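You operate a simulated robot arm through the tools that you are given. There is no shell and no other tool. Be economical: measure what you need, move in short steps, check, and stop when the job is done.

You run a simulated robot arm. Do the job below in one go: nothing can be reset, and whatever is moved stays where it is left.

## Task
Switch off the work lamp and park it and its plug.
Fine: switch the blue socket off before you pull the plug; plug in the white holder, open the bracket's lever and leave it open, lamp in the black holder.
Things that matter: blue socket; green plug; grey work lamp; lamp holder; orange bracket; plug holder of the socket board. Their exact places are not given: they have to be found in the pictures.

It is judged by the outcome, as a careful person would: the job done as asked, and still so three seconds after it is handed in. It fails if anything else is knocked over, pushed out of place, dropped, spilled or broken.

## Robot
A 7-joint arm with a two-finger parallel gripper, hanging from a carriage that runs on a rail from [-0.079, -0.041] to [1.948, 1.002] (x, y) and turns from -344 to 344 degrees about z. Base frame: it is fixed where the carriage stands at the start and does not move with it; the origin is on the floor, on the carriage's upright axis, x ahead of it, y to its left, z up. Lengths are in m, angles in degrees, forces in N, time in s.
With the tool pointing down near the work surface it reaches from about 0.26 to 0.68 m from the robot's upright axis, wherever it stands. Its first joint turns from -166.0 to 166.0 degrees. Places, roughly: blue socket [2.4, 0.4, 1.2]; green plug [2.5, 0.5, 1.25]; grey work lamp [2.25, 0.5, 1]; lamp holder [2.4, 0.5, 0.8]; orange bracket [2.2, 0.5, 0.8]; plug holder of the socket board [2.2, 0.3, 1.2]. Payload 3.91 kg.
Tool frame: the origin (TCP) lies between the finger pads and is the grasp point; the fingertips stand 0.03 m ahead of it; z points along the fingers, y is the line along which they close. Largest opening 0.11 m; finger width 0.02, thickness 0.01; the body of the gripper, 0.048 by 0.112 m, starts 0.055 m behind the TCP.
Orientation is told as [roll, pitch, yaw] about the base's x, y, z axes, in that order, counted from this pose: with the fingers straight down and closing along the base's y, the tool's x points along the base's -x, its y along +y and its z along -z.

## Interface
- The arm moves only by the tool move_arm. Its argument "motion" is a list of rows, each an object (a shift or turn left out is 0, a gripper value left out holds the last) with "offset": the shift along the base's x, y, z in m, a list of three; "dr": the turn, a rotation vector about the base's x, y, z in degrees, a list of three; "claw": the finger opening in m, from 0 to 0.11. In form: [{"offset": [tx, ty, tz], "dr": [ax, ay, az], "claw": claw}, ...]. A call has 1 to 10 rows; each row shifts and turns the commanded pose from where the row before left it. A row lasts 0.2 s, in which the tool goes at most 0.05 m and 8.6 degrees; a call with a longer step from one row to the next is refused whole, and so is a gripper value outside its range. A pose out of reach is approached as far as the arm can. The call stops where the force on the tool passes 40 N (or 10 N more than at its start, if that is more) or the arm is blocked; 0.2 s more then pass. Each finger travels about 0.108 m/s and halts on what it meets, pressing with about 28 N; the grip force reading is that of the motor and also rises with nothing between the fingers. The clock runs only during rows and for 0.2 s after the last one: add rows that do not move to give the fingers time. It gives the time, the measured TCP pose, the force on the tool (base axes), the opening and the grip force at its end, in the units of the frame above (readings bear some noise), with the torque about the TCP (base axes, N m) and any sound that the robot's microphone picked up.
- Cameras (640 x 400 px; columns grow to the right, rows downward): "scene" is now at [0.2744, -0.0096, 1.5888]; the picture's right is [-0.13, -0.99, 0.00], its down [-0.78, 0.10, -0.62] and it looks along [0.61, -0.08, -0.79] (base axes); focal length 288 px, centre (320, 200). "wrist" rides on the gripper at [0.072, 0.017, -0.103] in the tool frame; the picture's right is [-0.23, 0.97, 0.00], its down [-0.76, -0.18, -0.62] and it looks along [-0.61, -0.14, 0.78] (tool axes); focal length 222 px, centre (320, 200).
- get_image(camera): a new picture of that camera. The clock stands still meanwhile.
- lift_body(by): slides the trunk up (or, below 0, down) by that many m; the arm and the scene camera ride with it, the base frame stays. It gives what a move gives, with no picture.
- base_move(legs): drives the robot by 1 to 6 legs, each [ahead, left, turn to the left] in m, m and degrees, along the robot's own axes; the way and the turn of a leg run together, so that a leg with both is an arc; at most 1.5 m and 180 degrees a leg. The arm and the cameras ride along, it lands a little off, and it stops where it bumps. It keeps to its track: a leg is cut to what the track allows. It gives what a move gives.
- turn_head(pan, tilt): turns the head with the scene camera to pan (to the left, within 155 degrees either way) and tilt (down, from -29 to 69), counted from straight ahead of the robot. It gives what a move gives.
- locate(camera, pixels): for up to 12 pixels [column, row] of the newest picture of that camera ("zoom" is the newest enlarged one), the place [x, y, z] in the base frame of the surface seen there, good to about 0.002 m. The clock stands still meanwhile.
- zoom(camera, box): a new picture of the part [left, top, right, bottom] of that camera's present view, enlarged. The clock stands still meanwhile.
- job_done(): hands the job in; it is judged then, once.

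Go step by step. Measure first, check grasps and placings, and put right what went wrong. The budget is 90 turns and 82 pictures, counting those below and the enlarged ones. Unless the task says otherwise, let go and move clear before handing in, and close with one line.

The tools are called after ">>>" by a JSON object that holds its "name" and its "arguments". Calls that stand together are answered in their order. move_arm: Moves the arm, as the interface text tells. Its arguments: {"type":"object","properties":{"motion":{"type":"array"}},"required":["motion"]} The other tools are called the same way: lift_body (by) slides the trunk up or down; base_move (legs) drives the base; turn_head (pan, tilt) turns the head that bears the scene camera; get_image (camera) takes a picture; locate (camera, pixels) gives the place of the surface under pixels of a picture; zoom (camera, box) takes an enlarged picture of a part of a camera's view; job_done () hands the job in.

At the start:

```text
time_s: 0.0
tool_pos: [0.4703, -0.0022, 1.2231]
orientation: [0.0, -0.1, 0.1]
force: [0.3, -0.3, -1.2]
torque: [-0.01, 0.0, -0.02]
finger_gap: 0.1099
grasp_force: 0.0
trunk travel left (down, up): [-0.275, 0.305]
robot x, y, heading: [-0.0013, -0.0015, 0.1]
head pan, tilt: [-7.4, 51.8]
```

scene: 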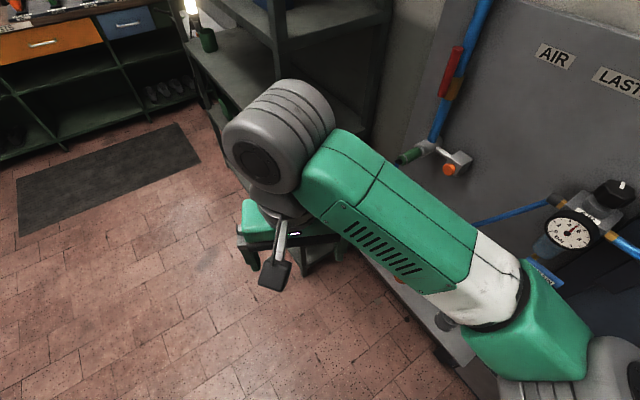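
wrist: 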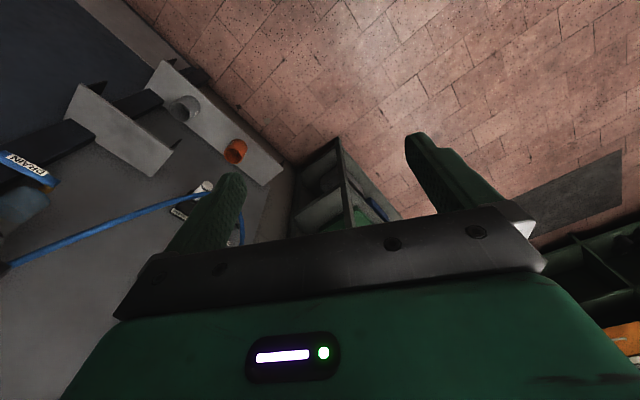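

The arm blocks much of the scene picture; the work area lies ahead at about x 2.3. I raise the head to look along the rail first.

>>> {"name": "turn_head", "arguments": {"pan": 12, "tilt": 20}}

>>> {"name": "get_image", "arguments": {"camera": "scene"}}

```text
time_s: 1.0
tool_pos: [0.4718, -0.0024, 1.224]
orientation: [-0.1, 0.0, 0.0]
force: [0.2, -0.8, -0.2]
torque: [-0.02, 0.01, 0.0]
finger_gap: 0.1101
grasp_force: 0.1
trunk travel left (down, up): [-0.275, 0.305]
robot x, y, heading: [0.0023, 0.0004, 0.1]
head pan, tilt: [12.0, 20.0]
```

```text
79 pictures are left
```

scene: 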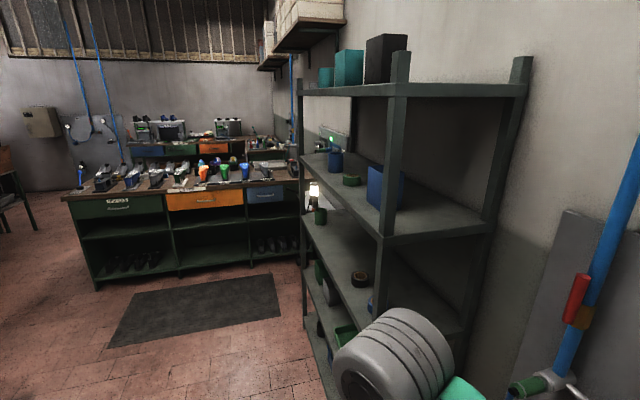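

The shelf stands to the right and the lit lamp shows past it at (314,190). I measure the shelf corners and the bench for clearance.

>>> {"name": "locate", "arguments": {"camera": "scene", "pixels": [[303, 90], [400, 60], [522, 65], [390, 230], [314, 192], [70, 200], [290, 180], [335, 145], [331, 130], [335, 350], [270, 190]]}}

>>> {"name": "zoom", "arguments": {"camera": "scene", "box": [240, 100, 400, 260]}}

```text
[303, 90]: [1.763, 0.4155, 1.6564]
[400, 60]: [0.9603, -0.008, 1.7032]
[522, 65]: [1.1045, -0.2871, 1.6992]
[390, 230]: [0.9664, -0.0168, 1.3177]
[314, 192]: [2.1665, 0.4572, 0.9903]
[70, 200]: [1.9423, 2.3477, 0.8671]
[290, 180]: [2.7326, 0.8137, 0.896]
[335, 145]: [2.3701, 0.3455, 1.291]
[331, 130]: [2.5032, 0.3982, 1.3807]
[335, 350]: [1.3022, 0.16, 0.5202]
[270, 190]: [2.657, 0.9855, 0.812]
```

```text
2.50 times, centred on (320, 180) of scene
```

zoom: 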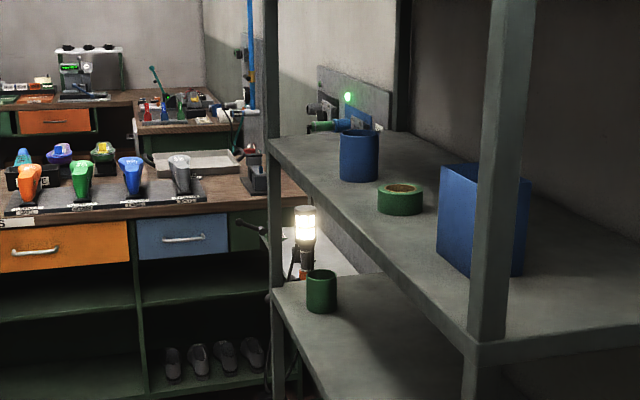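

The shelf's front runs parallel to the rail, about 0.45 m from it. I turn along the rail and drive on in part, then look.

>>> {"name": "base_move", "arguments": {"legs": [[0, 0, 40], [1.3, -0.3, 0]]}}

>>> {"name": "turn_head", "arguments": {"pan": -65, "tilt": 30}}

>>> {"name": "get_image", "arguments": {"camera": "scene"}}

```text
time_s: 9.6
tool_pos: [1.5486, 0.9347, 1.2238]
orientation: [0.0, 0.0, 42.6]
force: [-1.0, 0.2, -0.4]
torque: [0.01, -0.01, 0.01]
finger_gap: 0.1099
grasp_force: 0.0
trunk travel left (down, up): [-0.275, 0.305]
robot x, y, heading: [1.2023, 0.6151, 42.9]
head pan, tilt: [12.0, 20.0]
```

```text
time_s: 11.1
tool_pos: [1.5496, 0.9349, 1.2233]
orientation: [0.1, -0.1, 42.7]
force: [-0.3, 0.2, 0.1]
torque: [0.0, -0.01, 0.0]
finger_gap: 0.1102
grasp_force: 0.1
trunk travel left (down, up): [-0.275, 0.305]
robot x, y, heading: [1.2018, 0.6186, 42.7]
head pan, tilt: [-65.0, 30.0]
```

```text
77 pictures are left
```

scene: 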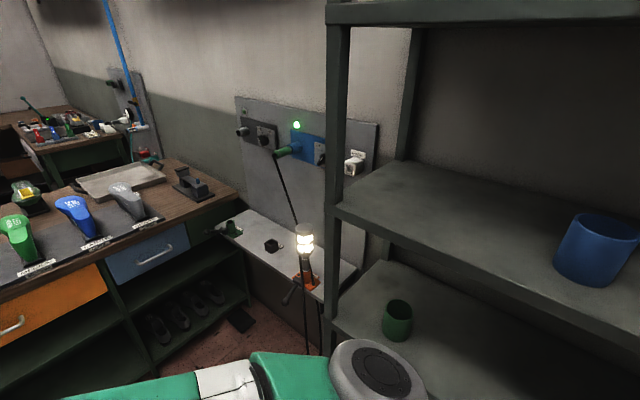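

The board, lamp and ledge are visible now. I drive to nearly the end of the rail.

>>> {"name": "base_move", "arguments": {"legs": [[0.68, -0.19, 0]]}}

>>> {"name": "turn_head", "arguments": {"pan": -105, "tilt": 42}}

>>> {"name": "get_image", "arguments": {"camera": "scene"}}

```text
time_s: 15.0
tool_pos: [2.1795, 1.2605, 1.2234]
orientation: [0.0, -0.1, 42.7]
force: [-0.1, -0.4, -0.3]
torque: [-0.02, 0.0, -0.02]
finger_gap: 0.1101
grasp_force: 0.1
trunk travel left (down, up): [-0.275, 0.305]
robot x, y, heading: [1.8321, 0.9422, 42.9]
head pan, tilt: [-65.0, 30.0]
```

```text
time_s: 16.1
tool_pos: [2.1789, 1.2593, 1.2235]
orientation: [0.0, 0.0, 42.7]
force: [-0.4, -1.0, 0.4]
torque: [-0.02, 0.01, -0.01]
finger_gap: 0.11
grasp_force: 0.0
trunk travel left (down, up): [-0.275, 0.305]
robot x, y, heading: [1.833, 0.9428, 42.6]
head pan, tilt: [-105.0, 42.0]
```

```text
76 pictures are left
```

scene: 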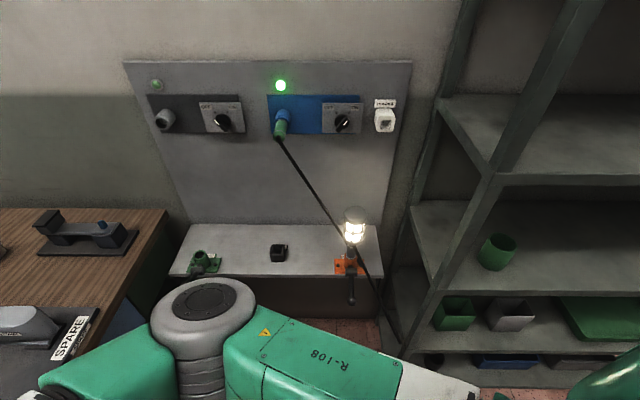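

>>> {"name": "zoom", "arguments": {"camera": "scene", "box": [250, 60, 410, 160]}}

>>> {"name": "locate", "arguments": {"camera": "zoom", "pixels": [[125, 230], [118, 300], [370, 250], [355, 258], [400, 160], [310, 160], [535, 250], [515, 235], [560, 270], [535, 290], [300, 220], [540, 170]]}}

>>> {"name": "zoom", "arguments": {"camera": "scene", "box": [180, 200, 420, 350]}}

>>> {"name": "locate", "arguments": {"camera": "zoom", "pixels": [[465, 40], [465, 90], [455, 120], [440, 175], [420, 170], [480, 165], [455, 270], [265, 135], [280, 120], [65, 150], [50, 180], [300, 180]]}}

```text
4.00 times, centred on (330, 110) of scene
```

zoom: 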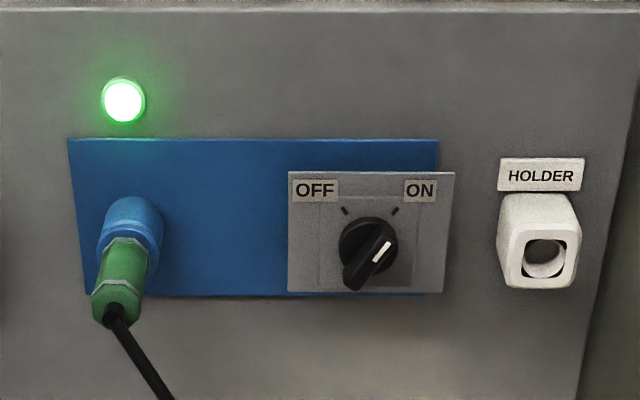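

```text
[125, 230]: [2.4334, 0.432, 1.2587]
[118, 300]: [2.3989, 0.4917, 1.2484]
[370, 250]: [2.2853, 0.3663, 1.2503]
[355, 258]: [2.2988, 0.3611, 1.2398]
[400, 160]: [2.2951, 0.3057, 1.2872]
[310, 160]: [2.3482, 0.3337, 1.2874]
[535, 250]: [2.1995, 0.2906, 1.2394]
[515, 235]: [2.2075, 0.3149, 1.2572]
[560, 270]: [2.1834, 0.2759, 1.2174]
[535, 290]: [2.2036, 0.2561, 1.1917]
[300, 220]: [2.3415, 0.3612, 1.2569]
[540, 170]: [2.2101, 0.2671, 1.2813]
```

```text
2.67 times, centred on (300, 275) of scene
```

zoom: 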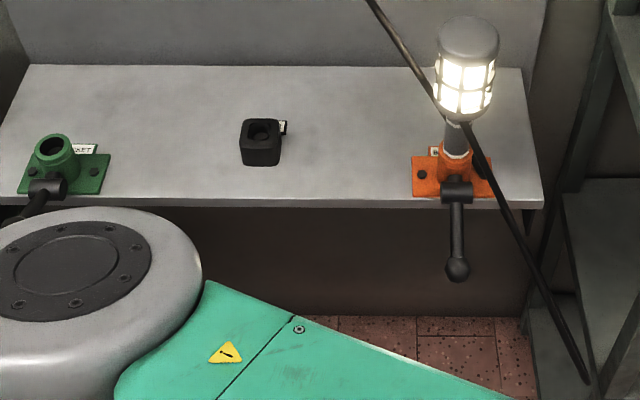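

```text
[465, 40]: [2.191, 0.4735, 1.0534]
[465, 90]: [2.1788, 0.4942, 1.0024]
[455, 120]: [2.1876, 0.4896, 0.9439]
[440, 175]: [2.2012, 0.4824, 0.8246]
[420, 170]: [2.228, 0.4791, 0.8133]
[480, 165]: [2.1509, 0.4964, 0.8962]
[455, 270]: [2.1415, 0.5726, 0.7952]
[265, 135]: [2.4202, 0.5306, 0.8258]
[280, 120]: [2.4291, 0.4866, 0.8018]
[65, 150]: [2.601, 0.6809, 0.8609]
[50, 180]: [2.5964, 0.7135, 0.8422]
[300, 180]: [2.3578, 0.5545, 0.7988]
```

The blue socket's plug, its switch (zoom 370,250), white holder (545,255), black holder, and orange bracket with lever are found. I go to the rail end and turn to face the board (about -63°).

>>> {"name": "base_move", "arguments": {"legs": [[0.1, -0.028, 0], [0, 0, -105.5]]}}

>>> {"name": "turn_head", "arguments": {"pan": -10, "tilt": 45}}

>>> {"name": "get_image", "arguments": {"camera": "scene"}}

>>> {"name": "get_image", "arguments": {"camera": "wrist"}}

```text
time_s: 21.7
tool_pos: [2.1346, 0.5687, 1.224]
orientation: [0.0, 0.0, -62.9]
force: [-0.3, -0.1, -0.3]
torque: [-0.02, -0.02, 0.02]
finger_gap: 0.1098
grasp_force: 0.1
trunk travel left (down, up): [-0.275, 0.305]
robot x, y, heading: [1.9245, 0.9934, -63.0]
head pan, tilt: [-105.0, 42.0]
```

```text
time_s: 23.4
tool_pos: [2.1356, 0.5683, 1.2227]
orientation: [0.1, 0.0, -63.0]
force: [0.0, 0.5, -0.6]
torque: [0.01, -0.01, 0.01]
finger_gap: 0.1099
grasp_force: 0.1
trunk travel left (down, up): [-0.275, 0.305]
robot x, y, heading: [1.9204, 0.9874, -63.1]
head pan, tilt: [-10.0, 45.0]
```

```text
73 pictures are left
```

scene: 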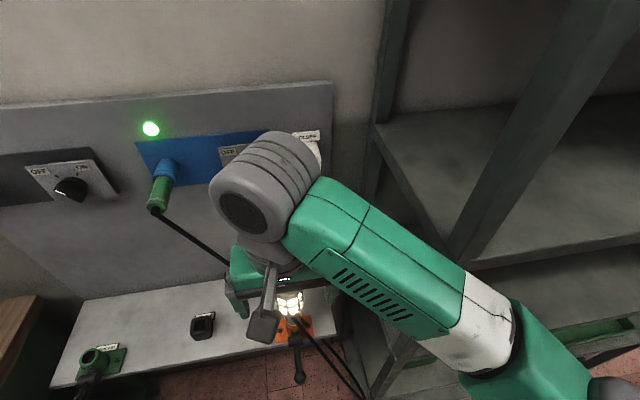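

```text
72 pictures are left
```

wrist: 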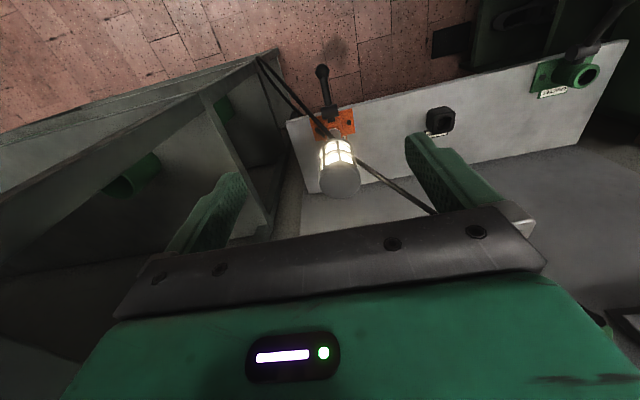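

The robot faces the board. In wall axes (w into the wall, d to the left) the knob is at d≈2.20, w≈0.72 and z≈1.245. I now swing the tool to point at the wall.

>>> {"name": "move_arm", "arguments": {"motion": [{"offset": [0.009, -0.0089, 0.002], "dr": [-7.29, -3.75, 0]}, {"offset": [0.009, -0.0089, 0.002], "dr": [-7.29, -3.75, 0]}, {"offset": [0.009, -0.0089, 0.002], "dr": [-7.29, -3.75, 0]}, {"offset": [0.009, -0.0089, 0.002], "dr": [-7.29, -3.75, 0]}, {"offset": [0.009, -0.0089, 0.002], "dr": [-7.29, -3.75, 0]}, {"offset": [0.009, -0.0089, 0.002], "dr": [-7.29, -3.75, 0]}, {"offset": [0.009, -0.0089, 0.002], "dr": [-7.29, -3.75, 0]}, {"offset": [0.009, -0.0089, 0.002], "dr": [-7.29, -3.75, 0]}, {"offset": [0.009, -0.0089, 0.002], "dr": [-7.29, -3.75, 0]}, {"offset": [0.009, -0.0089, 0.002], "dr": [-7.29, -3.75, 0]}]}}

>>> {"name": "move_arm", "arguments": {"motion": [{"dr": [-7.11, -3.66, 0]}]}}

>>> {"name": "get_image", "arguments": {"camera": "wrist"}}

>>> {"name": "get_image", "arguments": {"camera": "scene"}}

```text
time_s: 25.6
tool_pos: [2.2239, 0.48, 1.2443]
orientation: [0.8, -82.1, -63.7]
force: [0.5, 0.7, 1.3]
torque: [0.04, -0.01, 0.01]
finger_gap: 0.1098
grasp_force: 0.0
trunk travel left (down, up): [-0.275, 0.305]
robot x, y, heading: [1.9207, 0.986, -63.3]
head pan, tilt: [-10.0, 45.0]
```

```text
time_s: 26.0
tool_pos: [2.2248, 0.481, 1.2436]
orientation: [93.7, -89.8, -156.5]
force: [-0.1, -0.8, -0.3]
torque: [0.0, 0.0, 0.04]
finger_gap: 0.11
grasp_force: 0.0
trunk travel left (down, up): [-0.275, 0.305]
robot x, y, heading: [1.9202, 0.992, -62.9]
head pan, tilt: [-10.0, 45.0]
```

```text
71 pictures are left
```

wrist: 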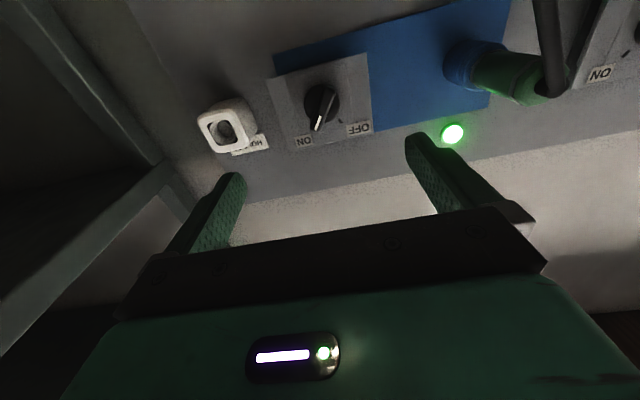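

```text
70 pictures are left
```

scene: 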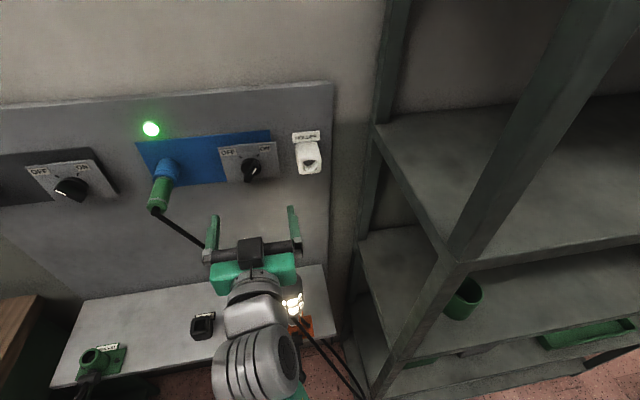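

The tool now points at the wall with both cameras clear. I measure knob, plug and holder closely.

>>> {"name": "zoom", "arguments": {"camera": "wrist", "box": [260, 60, 388, 140]}}

>>> {"name": "locate", "arguments": {"camera": "zoom", "pixels": [[300, 200], [290, 335], [310, 250], [335, 200], [300, 140], [350, 230], [285, 320], [120, 200], [450, 320], [520, 100]]}}

>>> {"name": "zoom", "arguments": {"camera": "scene", "box": [130, 120, 338, 250]}}

>>> {"name": "locate", "arguments": {"camera": "zoom", "pixels": [[370, 150], [362, 175], [370, 130], [95, 200], [75, 270], [115, 195], [100, 165], [548, 115], [550, 140], [530, 90], [575, 90], [70, 285]]}}

```text
5.00 times, centred on (324, 100) of wrist
```

zoom: 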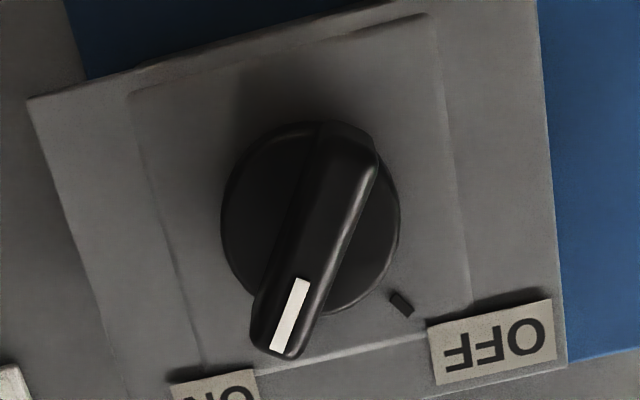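

```text
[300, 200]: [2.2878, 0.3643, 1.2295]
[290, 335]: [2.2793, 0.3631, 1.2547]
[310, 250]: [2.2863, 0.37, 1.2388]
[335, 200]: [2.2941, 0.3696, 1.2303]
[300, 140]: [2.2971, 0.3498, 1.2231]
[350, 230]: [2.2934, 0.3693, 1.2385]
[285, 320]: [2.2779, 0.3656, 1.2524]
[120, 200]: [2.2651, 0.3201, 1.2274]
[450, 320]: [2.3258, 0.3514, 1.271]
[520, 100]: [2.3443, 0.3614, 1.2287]
```

```text
3.08 times, centred on (234, 185) of scene
```

zoom: 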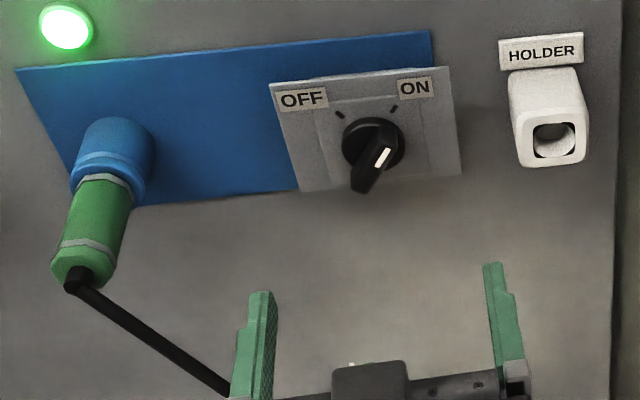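

```text
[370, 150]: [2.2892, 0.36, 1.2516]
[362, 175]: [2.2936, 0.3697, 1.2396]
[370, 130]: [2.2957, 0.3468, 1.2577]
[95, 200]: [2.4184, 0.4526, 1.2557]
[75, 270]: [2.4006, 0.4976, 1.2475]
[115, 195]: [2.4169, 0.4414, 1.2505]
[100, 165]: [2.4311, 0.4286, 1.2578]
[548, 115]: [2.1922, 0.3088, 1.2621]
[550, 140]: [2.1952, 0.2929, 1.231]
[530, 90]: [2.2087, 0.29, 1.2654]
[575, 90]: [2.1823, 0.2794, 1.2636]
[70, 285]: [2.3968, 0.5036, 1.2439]
```

The handle bar is centred at d≈2.2016, z≈1.237, tilted 30° from upright, with its front at w≈0.716. I turn the gripper 30°, narrow it, approach to 3 cm short and check.

>>> {"name": "move_arm", "arguments": {"motion": [{"offset": [0.0036, 0.0018, -0.0066], "dr": [3.43, -6.67, 0], "claw": 0.045}, {"dr": [3.43, -6.67, 0]}, {"dr": [3.43, -6.67, 0]}, {"dr": [3.43, -6.67, 0]}, {"offset": [0.0131, -0.0255, 0]}, {"offset": [0.0131, -0.0255, 0]}, {"offset": [0.0131, -0.0255, 0]}]}}

>>> {"name": "get_image", "arguments": {"camera": "wrist"}}

>>> {"name": "zoom", "arguments": {"camera": "scene", "box": [180, 120, 340, 220]}}

```text
time_s: 27.6
tool_pos: [2.2692, 0.4049, 1.2364]
orientation: [89.9, -59.7, -152.7]
force: [0.3, -0.3, 0.1]
torque: [-0.02, -0.02, 0.02]
finger_gap: 0.0452
grasp_force: 0.0
trunk travel left (down, up): [-0.275, 0.305]
robot x, y, heading: [1.9229, 0.9885, -63.0]
head pan, tilt: [-10.0, 45.0]
```

```text
67 pictures are left
```

wrist: 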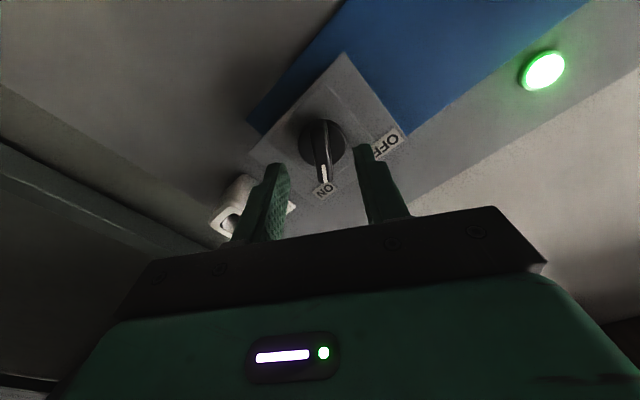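

```text
4.00 times, centred on (260, 170) of scene
```

zoom: 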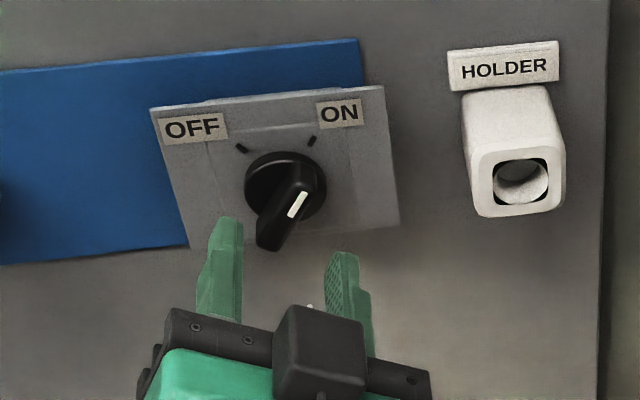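

Fingers straddle the handle and align with it. I advance 28 mm and close.

>>> {"name": "move_arm", "arguments": {"motion": [{"offset": [0.0064, -0.0125, 0.0005]}, {"offset": [0.0064, -0.0125, 0]}, {"claw": 0.005}, {"claw": 0.005}, {}]}}

>>> {"name": "get_image", "arguments": {"camera": "wrist"}}

```text
time_s: 28.8
tool_pos: [2.2806, 0.38, 1.2383]
orientation: [90.0, -59.8, -152.7]
force: [3.9, 0.4, 2.6]
torque: [0.2, 0.12, 0.21]
finger_gap: 0.0127
grasp_force: 44.8
trunk travel left (down, up): [-0.275, 0.305]
robot x, y, heading: [1.9211, 0.9897, -63.0]
head pan, tilt: [-10.0, 45.0]
```

```text
65 pictures are left
```

wrist: 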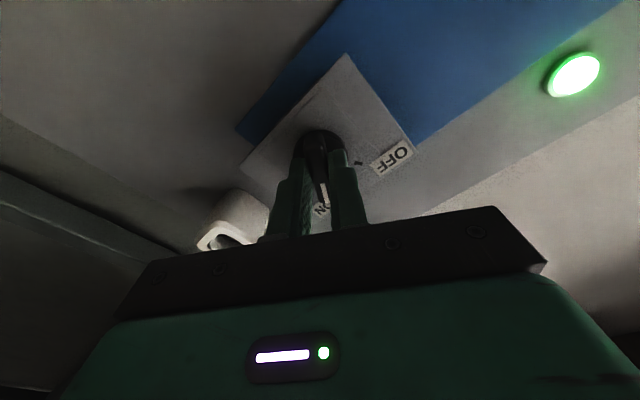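

The handle is held (gap 12.7 mm). I turn it counter-clockwise about 60°.

>>> {"name": "move_arm", "arguments": {"motion": [{"dr": [-3.43, 6.67, 0]}, {"dr": [-3.43, 6.67, 0]}, {"dr": [-3.43, 6.67, 0]}, {"dr": [-3.43, 6.67, 0]}, {"dr": [-3.43, 6.67, 0]}, {"dr": [-3.43, 6.67, 0]}, {"dr": [-3.43, 6.67, 0]}, {"dr": [-3.43, 6.67, 0]}]}}

>>> {"name": "get_image", "arguments": {"camera": "scene"}}

```text
time_s: 30.6
tool_pos: [2.2784, 0.3791, 1.2382]
orientation: [-90.1, -60.0, 27.2]
force: [-11.1, 6.6, 11.8]
torque: [-0.91, -0.48, 0.44]
finger_gap: 0.0129
grasp_force: 45.3
trunk travel left (down, up): [-0.275, 0.305]
robot x, y, heading: [1.9237, 0.9923, -63.3]
head pan, tilt: [-10.0, 45.0]
```

```text
64 pictures are left
```

scene: 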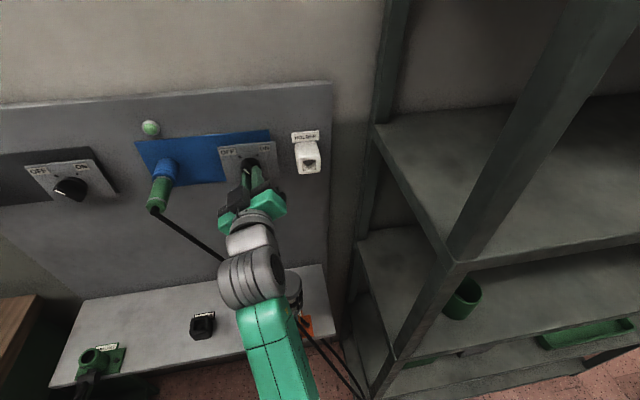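

The indicator is out, so the socket is off. I release, back away and level the gripper.

>>> {"name": "move_arm", "arguments": {"motion": [{"claw": 0.04}, {"claw": 0.04}, {"offset": [-0.0114, 0.0222, 0]}, {"offset": [-0.0114, 0.0222, 0]}, {"offset": [-0.0114, 0.0222, 0], "claw": 0.06}, {"offset": [-0.0114, 0.0222, 0], "dr": [3.43, -6.67, 0]}, {"offset": [-0.0114, 0.0222, 0], "dr": [3.43, -6.67, 0]}, {"dr": [3.43, -6.67, 0]}, {"dr": [3.43, -6.67, 0]}]}}

>>> {"name": "zoom", "arguments": {"camera": "scene", "box": [130, 110, 338, 240]}}

>>> {"name": "get_image", "arguments": {"camera": "wrist"}}

```text
time_s: 32.6
tool_pos: [2.2235, 0.4892, 1.2362]
orientation: [82.4, -89.7, -145.1]
force: [0.3, 0.1, 0.0]
torque: [-0.01, -0.01, -0.01]
finger_gap: 0.0598
grasp_force: 0.1
trunk travel left (down, up): [-0.275, 0.305]
robot x, y, heading: [1.9228, 0.9939, -62.5]
head pan, tilt: [-10.0, 45.0]
```

```text
3.08 times, centred on (234, 175) of scene
```

zoom: 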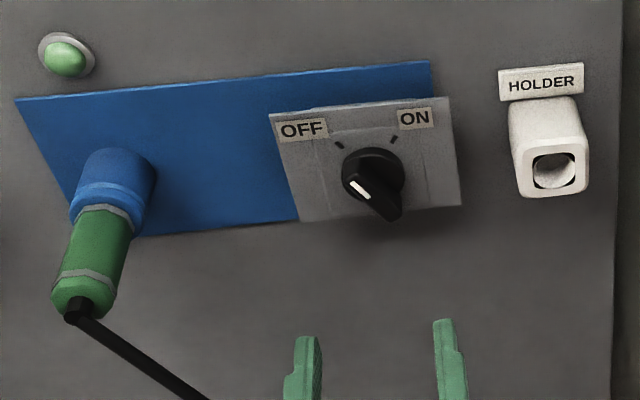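

```text
62 pictures are left
```

wrist: 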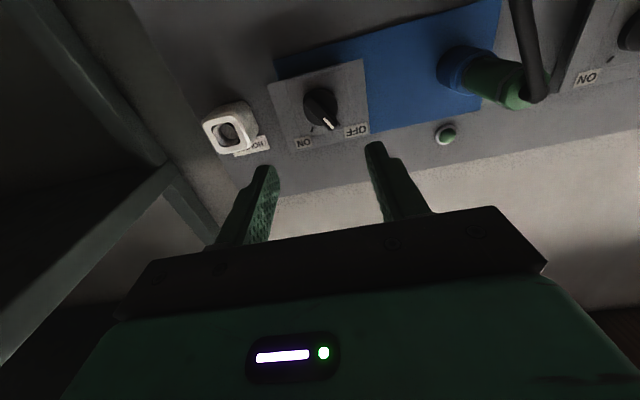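

The knob is at OFF. I now measure the plug's sides, its end and the cable's run.

>>> {"name": "zoom", "arguments": {"camera": "scene", "box": [130, 140, 258, 220]}}

>>> {"name": "locate", "arguments": {"camera": "zoom", "pixels": [[92, 230], [200, 230], [150, 230], [110, 330], [85, 300], [155, 310], [95, 350], [150, 380], [300, 395], [160, 190], [170, 120], [80, 250]]}}

>>> {"name": "zoom", "arguments": {"camera": "wrist", "box": [420, 0, 580, 130]}}

>>> {"name": "locate", "arguments": {"camera": "zoom", "pixels": [[180, 200], [180, 270], [180, 350], [300, 300], [370, 370], [360, 250], [260, 330], [260, 225], [430, 200], [400, 80]]}}

```text
5.00 times, centred on (194, 180) of scene
```

zoom: 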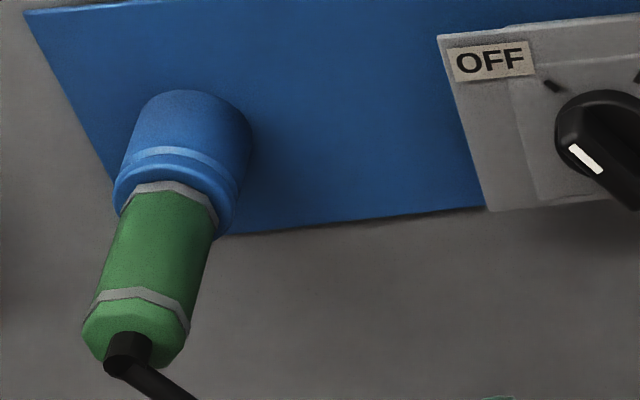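

```text
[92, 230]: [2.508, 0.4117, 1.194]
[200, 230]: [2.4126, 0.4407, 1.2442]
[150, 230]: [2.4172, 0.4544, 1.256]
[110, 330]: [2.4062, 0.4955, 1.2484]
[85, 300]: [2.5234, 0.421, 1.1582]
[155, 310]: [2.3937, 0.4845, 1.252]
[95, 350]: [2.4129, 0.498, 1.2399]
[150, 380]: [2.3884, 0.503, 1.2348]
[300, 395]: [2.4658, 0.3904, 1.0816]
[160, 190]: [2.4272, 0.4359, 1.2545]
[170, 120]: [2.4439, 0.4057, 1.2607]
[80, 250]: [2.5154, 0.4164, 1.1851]
```

```text
3.08 times, centred on (500, 65) of wrist
```

zoom: 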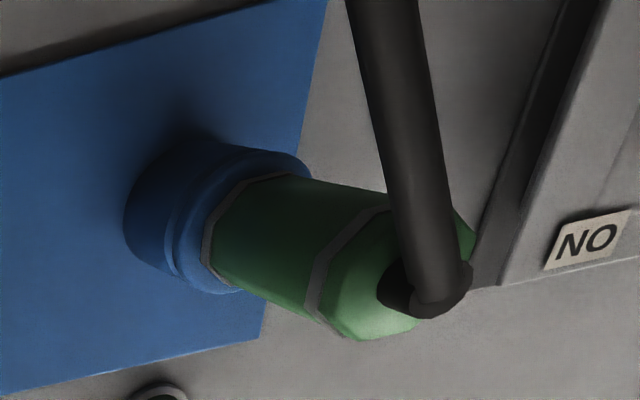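

```text
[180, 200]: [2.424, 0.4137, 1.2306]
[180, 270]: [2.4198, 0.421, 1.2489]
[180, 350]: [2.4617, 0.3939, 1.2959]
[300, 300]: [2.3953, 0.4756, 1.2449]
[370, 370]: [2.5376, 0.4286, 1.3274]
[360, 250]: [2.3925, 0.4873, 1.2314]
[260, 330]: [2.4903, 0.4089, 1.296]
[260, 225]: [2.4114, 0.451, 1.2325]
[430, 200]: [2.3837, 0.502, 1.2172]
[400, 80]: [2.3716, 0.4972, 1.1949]
```

The plug is about 30 mm wide, centred at d≈2.361, z≈1.241, with w from 0.66 to 0.715; the cable hangs down from its end at w≈0.643. I approach it with the fingers left and right.

>>> {"name": "move_arm", "arguments": {"motion": [{"offset": [0.0356, 0.0183, 0.0012]}, {"offset": [0.0356, 0.0183, 0.0012]}, {"offset": [0.0356, 0.0183, 0.0012]}, {"offset": [0.0356, 0.0183, 0.0012]}, {"offset": [0.0111, -0.0216, 0]}, {}]}}

>>> {"name": "get_image", "arguments": {"camera": "wrist"}}

>>> {"name": "zoom", "arguments": {"camera": "scene", "box": [110, 130, 270, 230]}}

```text
time_s: 34.0
tool_pos: [2.3771, 0.5432, 1.2417]
orientation: [77.1, -89.8, -139.9]
force: [-0.1, -0.8, 0.4]
torque: [0.0, 0.04, 0.0]
finger_gap: 0.06
grasp_force: 0.1
trunk travel left (down, up): [-0.275, 0.305]
robot x, y, heading: [1.9257, 0.9862, -62.9]
head pan, tilt: [-10.0, 45.0]
```

```text
59 pictures are left
```

wrist: 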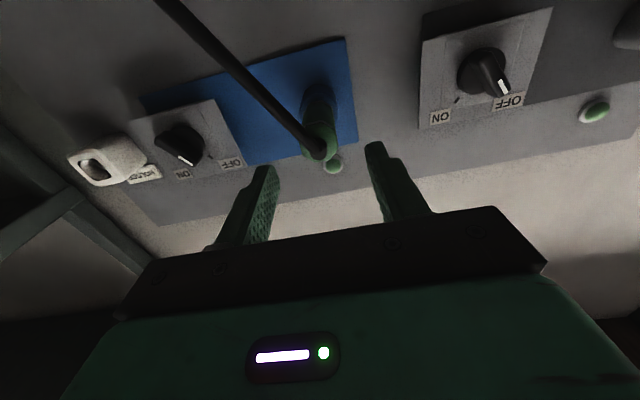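

```text
4.00 times, centred on (190, 180) of scene
```

zoom: 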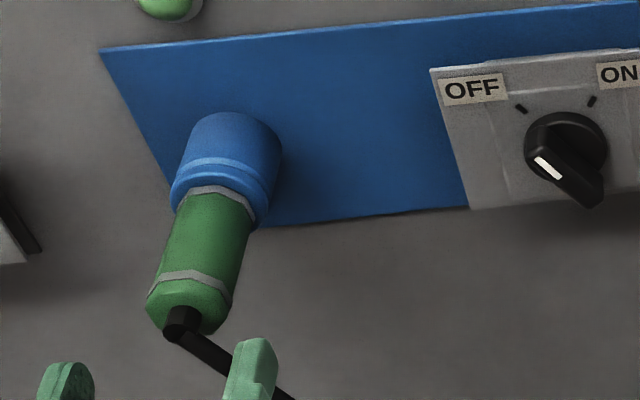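

Plug is centred between the fingers and the cable passes below. I advance 73 mm and close.

>>> {"name": "move_arm", "arguments": {"motion": [{"offset": [0.0111, -0.0216, 0]}, {"offset": [0.0111, -0.0216, 0]}, {"offset": [0.0111, -0.0216, 0]}, {"claw": 0.015}, {"claw": 0.015}, {"claw": 0.015}]}}

>>> {"name": "get_image", "arguments": {"camera": "wrist"}}

```text
time_s: 35.4
tool_pos: [2.4091, 0.4763, 1.2436]
orientation: [86.7, -89.8, -149.5]
force: [5.3, -2.7, 0.3]
torque: [-0.02, -0.03, 0.14]
finger_gap: 0.0288
grasp_force: 27.3
trunk travel left (down, up): [-0.275, 0.305]
robot x, y, heading: [1.9213, 0.9873, -63.1]
head pan, tilt: [-10.0, 45.0]
```

```text
57 pictures are left
```

wrist: 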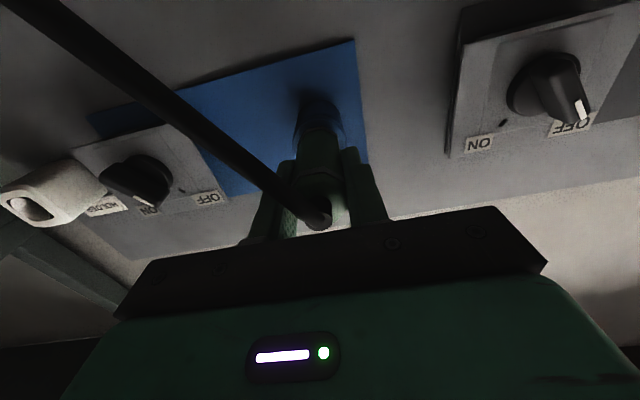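

The plug is gripped (28.8 mm). I pull it straight out.

>>> {"name": "move_arm", "arguments": {"motion": [{"offset": [-0.0069, 0.0133, 0]}, {"offset": [-0.0069, 0.0133, 0]}, {"offset": [-0.0069, 0.0133, 0]}, {"offset": [-0.0069, 0.0133, 0]}, {"offset": [-0.0069, 0.0133, 0]}, {"offset": [-0.0069, 0.0133, 0]}, {"offset": [-0.0069, 0.0133, 0]}]}}

>>> {"name": "get_image", "arguments": {"camera": "scene"}}

>>> {"name": "get_image", "arguments": {"camera": "wrist"}}

```text
time_s: 37.0
tool_pos: [2.3615, 0.5694, 1.2434]
orientation: [75.3, -89.9, -138.1]
force: [-0.5, 0.2, 0.1]
torque: [0.0, 0.02, 0.0]
finger_gap: 0.029
grasp_force: 28.3
trunk travel left (down, up): [-0.275, 0.305]
robot x, y, heading: [1.9205, 0.9878, -62.9]
head pan, tilt: [-10.0, 45.0]
```

```text
56 pictures are left
```

scene: 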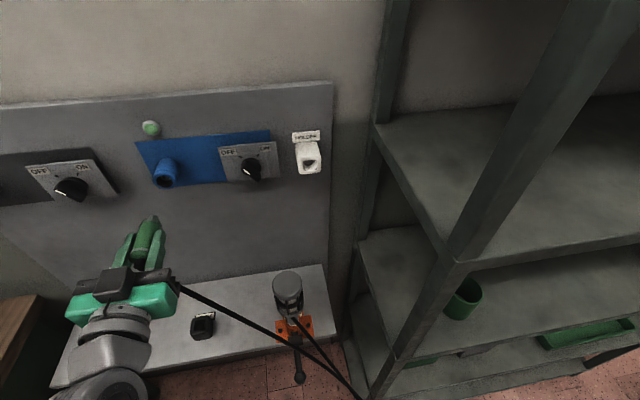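

```text
55 pictures are left
```

wrist: 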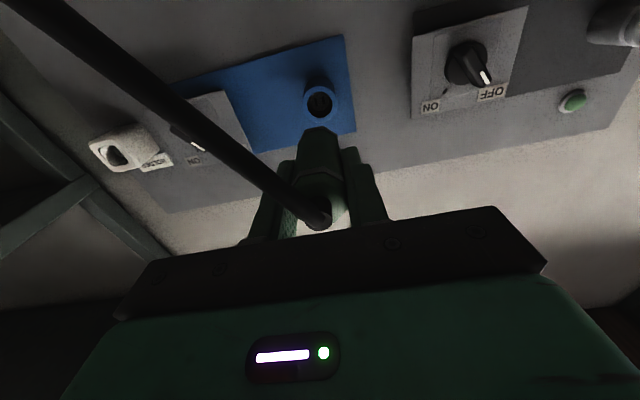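

The plug is out. I measure the plug's nose, the empty socket mouth and the white holder's mouth.

>>> {"name": "zoom", "arguments": {"camera": "scene", "box": [100, 190, 228, 270]}}

>>> {"name": "locate", "arguments": {"camera": "zoom", "pixels": [[270, 130], [250, 160], [300, 160], [240, 230], [285, 230], [255, 135], [292, 140]]}}

>>> {"name": "zoom", "arguments": {"camera": "scene", "box": [264, 120, 344, 180]}}

>>> {"name": "locate", "arguments": {"camera": "zoom", "pixels": [[350, 265], [260, 270], [275, 420], [440, 390], [350, 420], [440, 260], [265, 350], [440, 330], [350, 330], [400, 330], [300, 290]]}}

>>> {"name": "zoom", "arguments": {"camera": "wrist", "box": [70, 100, 198, 180]}}

>>> {"name": "locate", "arguments": {"camera": "zoom", "pixels": [[110, 230], [160, 340], [320, 320], [270, 210], [140, 280], [300, 270], [190, 215], [240, 330]]}}

```text
5.00 times, centred on (164, 230) of scene
```

zoom: 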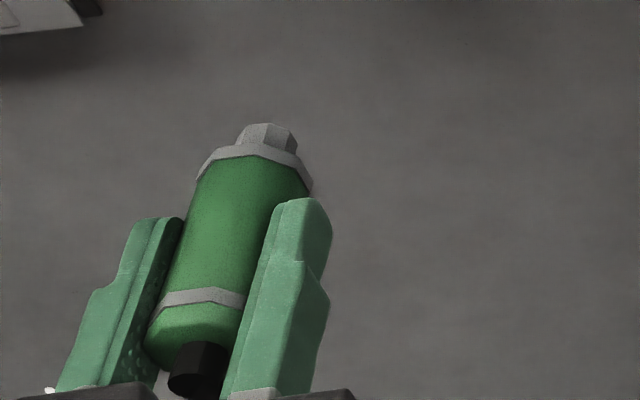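

```text
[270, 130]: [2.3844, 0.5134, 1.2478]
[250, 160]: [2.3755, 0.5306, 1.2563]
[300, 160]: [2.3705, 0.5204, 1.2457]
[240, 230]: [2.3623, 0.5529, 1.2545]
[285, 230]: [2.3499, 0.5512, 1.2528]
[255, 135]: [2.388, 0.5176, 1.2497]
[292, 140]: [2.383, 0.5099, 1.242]
```

```text
6.67 times, centred on (304, 150) of scene
```

zoom: 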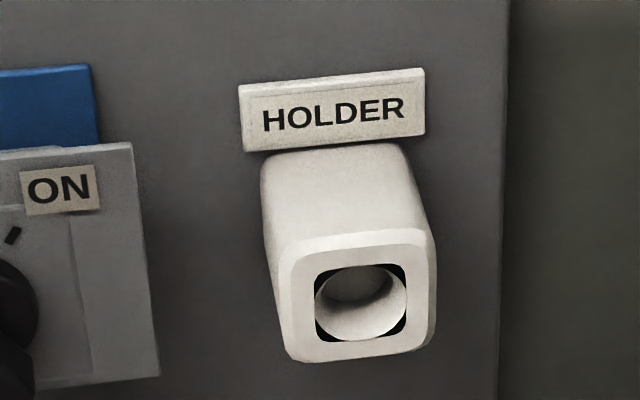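

```text
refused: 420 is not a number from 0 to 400
```

```text
5.00 times, centred on (134, 140) of wrist
```

zoom: 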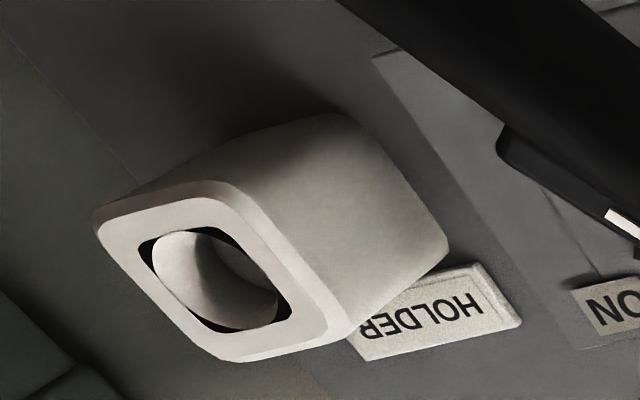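

```text
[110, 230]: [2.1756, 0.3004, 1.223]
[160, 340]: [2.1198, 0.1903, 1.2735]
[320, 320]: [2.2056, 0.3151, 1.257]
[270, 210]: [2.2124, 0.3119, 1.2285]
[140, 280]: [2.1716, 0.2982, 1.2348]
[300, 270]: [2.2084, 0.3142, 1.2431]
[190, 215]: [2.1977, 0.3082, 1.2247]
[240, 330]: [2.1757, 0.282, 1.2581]
```

The plug has a narrow nose; the holder has a square mouth. I measure the mouth's edges.

>>> {"name": "zoom", "arguments": {"camera": "scene", "box": [284, 135, 332, 175]}}

>>> {"name": "locate", "arguments": {"camera": "zoom", "pixels": [[133, 260], [360, 220], [160, 375], [350, 350], [230, 175], [205, 180], [320, 170], [270, 380], [150, 320], [370, 290], [260, 370], [240, 200]]}}

>>> {"name": "zoom", "arguments": {"camera": "wrist", "box": [280, 70, 360, 160]}}

>>> {"name": "locate", "arguments": {"camera": "zoom", "pixels": [[255, 80], [360, 140], [300, 190], [230, 140], [300, 75], [240, 270], [320, 270], [285, 255]]}}

```text
10.00 times, centred on (308, 155) of scene
```

zoom: 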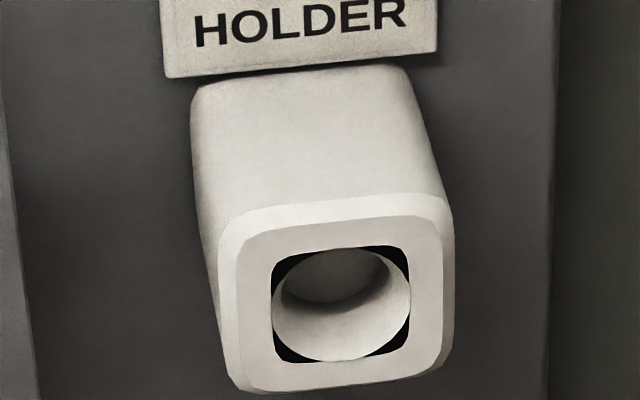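

```text
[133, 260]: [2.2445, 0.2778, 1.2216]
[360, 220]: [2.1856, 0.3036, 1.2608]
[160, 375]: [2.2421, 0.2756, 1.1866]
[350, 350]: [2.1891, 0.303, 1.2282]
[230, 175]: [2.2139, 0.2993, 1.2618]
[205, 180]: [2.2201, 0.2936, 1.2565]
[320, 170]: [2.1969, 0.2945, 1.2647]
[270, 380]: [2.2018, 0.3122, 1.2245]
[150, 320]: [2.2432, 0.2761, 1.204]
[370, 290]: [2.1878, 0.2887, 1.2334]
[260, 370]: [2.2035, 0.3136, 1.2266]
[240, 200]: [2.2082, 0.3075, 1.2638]
```

```text
4.44 times, centred on (320, 115) of wrist
```

zoom: 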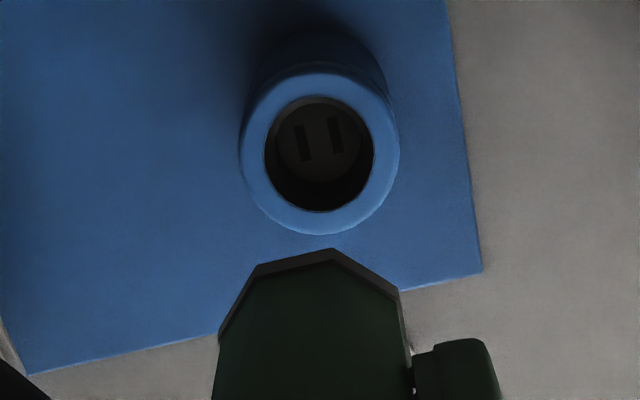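

```text
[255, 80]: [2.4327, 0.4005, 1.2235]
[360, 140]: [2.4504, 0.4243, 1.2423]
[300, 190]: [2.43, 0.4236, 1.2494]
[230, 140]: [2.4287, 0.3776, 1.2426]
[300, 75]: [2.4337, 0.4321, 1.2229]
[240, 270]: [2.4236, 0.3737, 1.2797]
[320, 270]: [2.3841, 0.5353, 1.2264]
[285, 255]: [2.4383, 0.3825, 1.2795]
```

The mouth is centred at d≈2.0865, z≈1.240, with its face at w≈0.729; the plug collar is about 43 mm ahead of the TCP. I shift across and look before inserting.

>>> {"name": "move_arm", "arguments": {"motion": [{"offset": [-0.04045, -0.0208, -0.0002]}, {"offset": [-0.04045, -0.0208, -0.0002]}, {"offset": [-0.04045, -0.0208, -0.0002]}, {"offset": [-0.04045, -0.0208, -0.0002]}, {"offset": [-0.04045, -0.0208, -0.0002]}, {"offset": [-0.04045, -0.0208, -0.0002]}, {"offset": [0.0091, -0.0178, 0]}, {"offset": [0.0091, -0.0178, 0]}, {"offset": [0.0091, -0.0178, 0]}, {}]}}

>>> {"name": "get_image", "arguments": {"camera": "wrist"}}

>>> {"name": "zoom", "arguments": {"camera": "scene", "box": [240, 120, 368, 200]}}

```text
time_s: 39.2
tool_pos: [2.147, 0.3925, 1.2422]
orientation: [78.6, -89.7, -141.5]
force: [-0.2, 0.1, 0.4]
torque: [0.04, 0.01, -0.03]
finger_gap: 0.0291
grasp_force: 27.6
trunk travel left (down, up): [-0.275, 0.305]
robot x, y, heading: [1.9257, 0.9854, -62.9]
head pan, tilt: [-10.0, 45.0]
```

```text
49 pictures are left
```

wrist: 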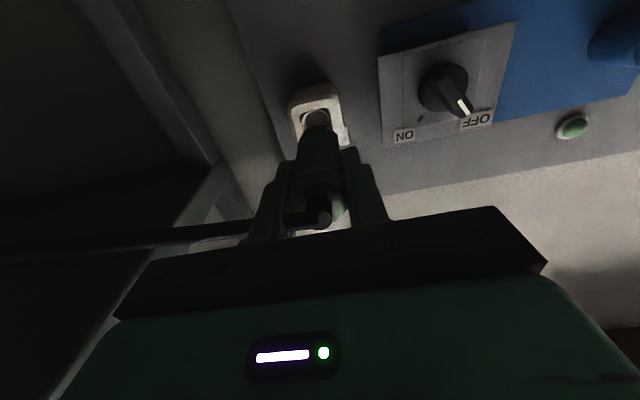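

```text
5.00 times, centred on (304, 160) of scene
```

zoom: 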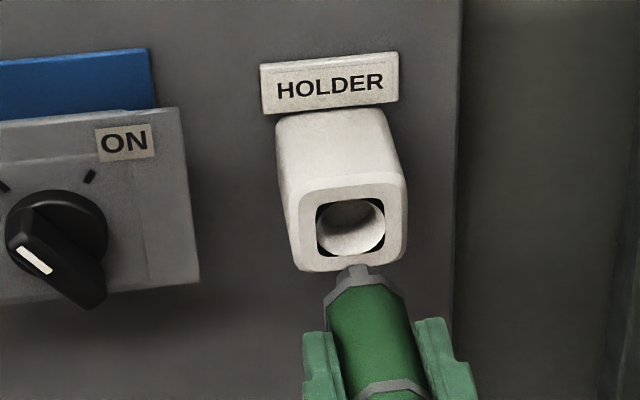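

Nose and mouth line up well (scene zoom 355,270 vs 350,225). I insert slowly.

>>> {"name": "move_arm", "arguments": {"motion": [{"offset": [0.0078, -0.0185, -0.0005]}, {"offset": [0.0082, -0.016, 0]}, {"offset": [0.0037, -0.0071, 0]}, {"offset": [0.0023, -0.0044, 0]}, {"offset": [0.0023, -0.0044, 0]}]}}

>>> {"name": "get_image", "arguments": {"camera": "wrist"}}

>>> {"name": "zoom", "arguments": {"camera": "scene", "box": [240, 120, 368, 200]}}

```text
time_s: 40.3
tool_pos: [2.1669, 0.349, 1.2412]
orientation: [106.5, -89.8, -169.6]
force: [-7.6, 18.4, -2.9]
torque: [0.12, 0.07, 0.1]
finger_gap: 0.0291
grasp_force: 27.8
trunk travel left (down, up): [-0.275, 0.305]
robot x, y, heading: [1.9247, 0.9902, -62.8]
head pan, tilt: [-10.0, 45.0]
stopped in row 5: the force on the tool passed its limit at 46 N (the readings are from after the stop); the commanded pose is now the measured one
```

```text
47 pictures are left
```

wrist: 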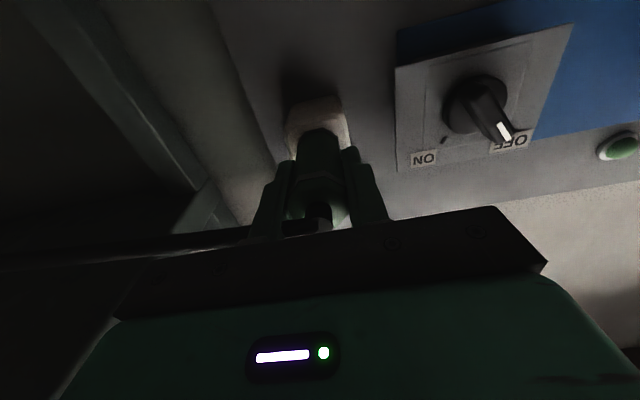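

```text
5.00 times, centred on (304, 160) of scene
```

zoom: 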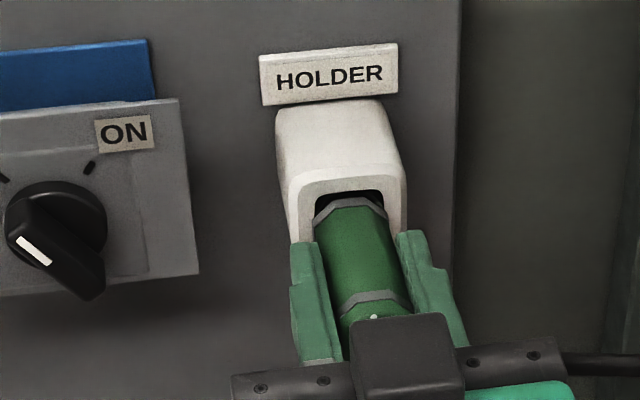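

The force stopped me at w≈0.680. I look closely to see whether the collar is seated or caught on the edge.

>>> {"name": "zoom", "arguments": {"camera": "scene", "box": [284, 140, 348, 180]}}

>>> {"name": "locate", "arguments": {"camera": "zoom", "pixels": [[250, 190], [310, 185], [240, 140], [340, 130], [170, 280], [420, 250], [200, 230], [390, 220], [300, 200], [270, 170]]}}

>>> {"name": "zoom", "arguments": {"camera": "wrist", "box": [256, 80, 384, 160]}}

>>> {"name": "locate", "arguments": {"camera": "zoom", "pixels": [[300, 255], [340, 260], [170, 230], [450, 260], [260, 260], [390, 300], [300, 320]]}}

```text
10.00 times, centred on (316, 160) of scene
```

zoom: 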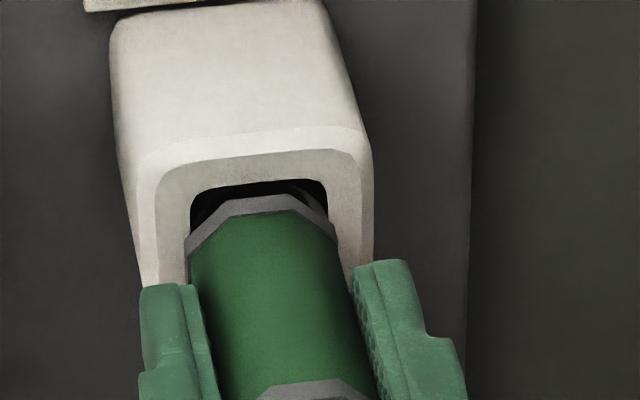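

```text
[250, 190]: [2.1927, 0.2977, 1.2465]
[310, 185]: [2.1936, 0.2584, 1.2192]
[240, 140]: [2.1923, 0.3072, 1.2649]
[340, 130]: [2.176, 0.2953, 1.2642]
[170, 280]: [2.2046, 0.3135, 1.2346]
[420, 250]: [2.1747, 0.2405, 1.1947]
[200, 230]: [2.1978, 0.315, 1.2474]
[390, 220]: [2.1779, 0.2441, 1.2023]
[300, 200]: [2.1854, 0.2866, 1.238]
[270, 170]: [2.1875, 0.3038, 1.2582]
```

```text
5.00 times, centred on (320, 120) of wrist
```

zoom: 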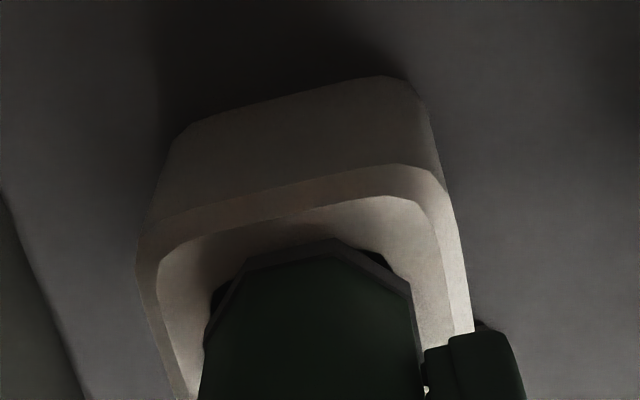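

```text
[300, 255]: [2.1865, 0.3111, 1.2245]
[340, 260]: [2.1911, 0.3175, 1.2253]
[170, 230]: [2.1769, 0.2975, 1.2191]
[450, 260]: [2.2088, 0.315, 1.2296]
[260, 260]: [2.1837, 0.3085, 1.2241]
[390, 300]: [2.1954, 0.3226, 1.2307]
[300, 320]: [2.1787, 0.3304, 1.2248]
```

The collar sits about at the face but may be 3–5 mm short. I nudge slightly right and up and press again.

>>> {"name": "move_arm", "arguments": {"motion": [{"offset": [-0.0023, 0.0024, 0.001]}, {"offset": [0.0014, -0.0027, 0]}, {"offset": [0.0014, -0.0027, 0]}, {"offset": [0.0014, -0.0027, 0]}]}}

>>> {"name": "zoom", "arguments": {"camera": "scene", "box": [284, 140, 348, 180]}}

```text
time_s: 41.3
tool_pos: [2.1706, 0.344, 1.2428]
orientation: [143.9, -89.6, 153.3]
force: [-6.5, 21.9, -0.2]
torque: [-0.05, 0.08, 0.09]
finger_gap: 0.0292
grasp_force: 28.0
trunk travel left (down, up): [-0.275, 0.305]
robot x, y, heading: [1.9236, 0.9891, -63.0]
head pan, tilt: [-10.0, 45.0]
```

```text
10.00 times, centred on (316, 160) of scene
```

zoom: 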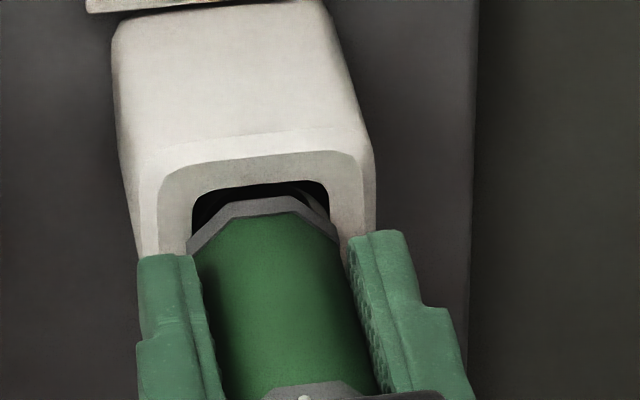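

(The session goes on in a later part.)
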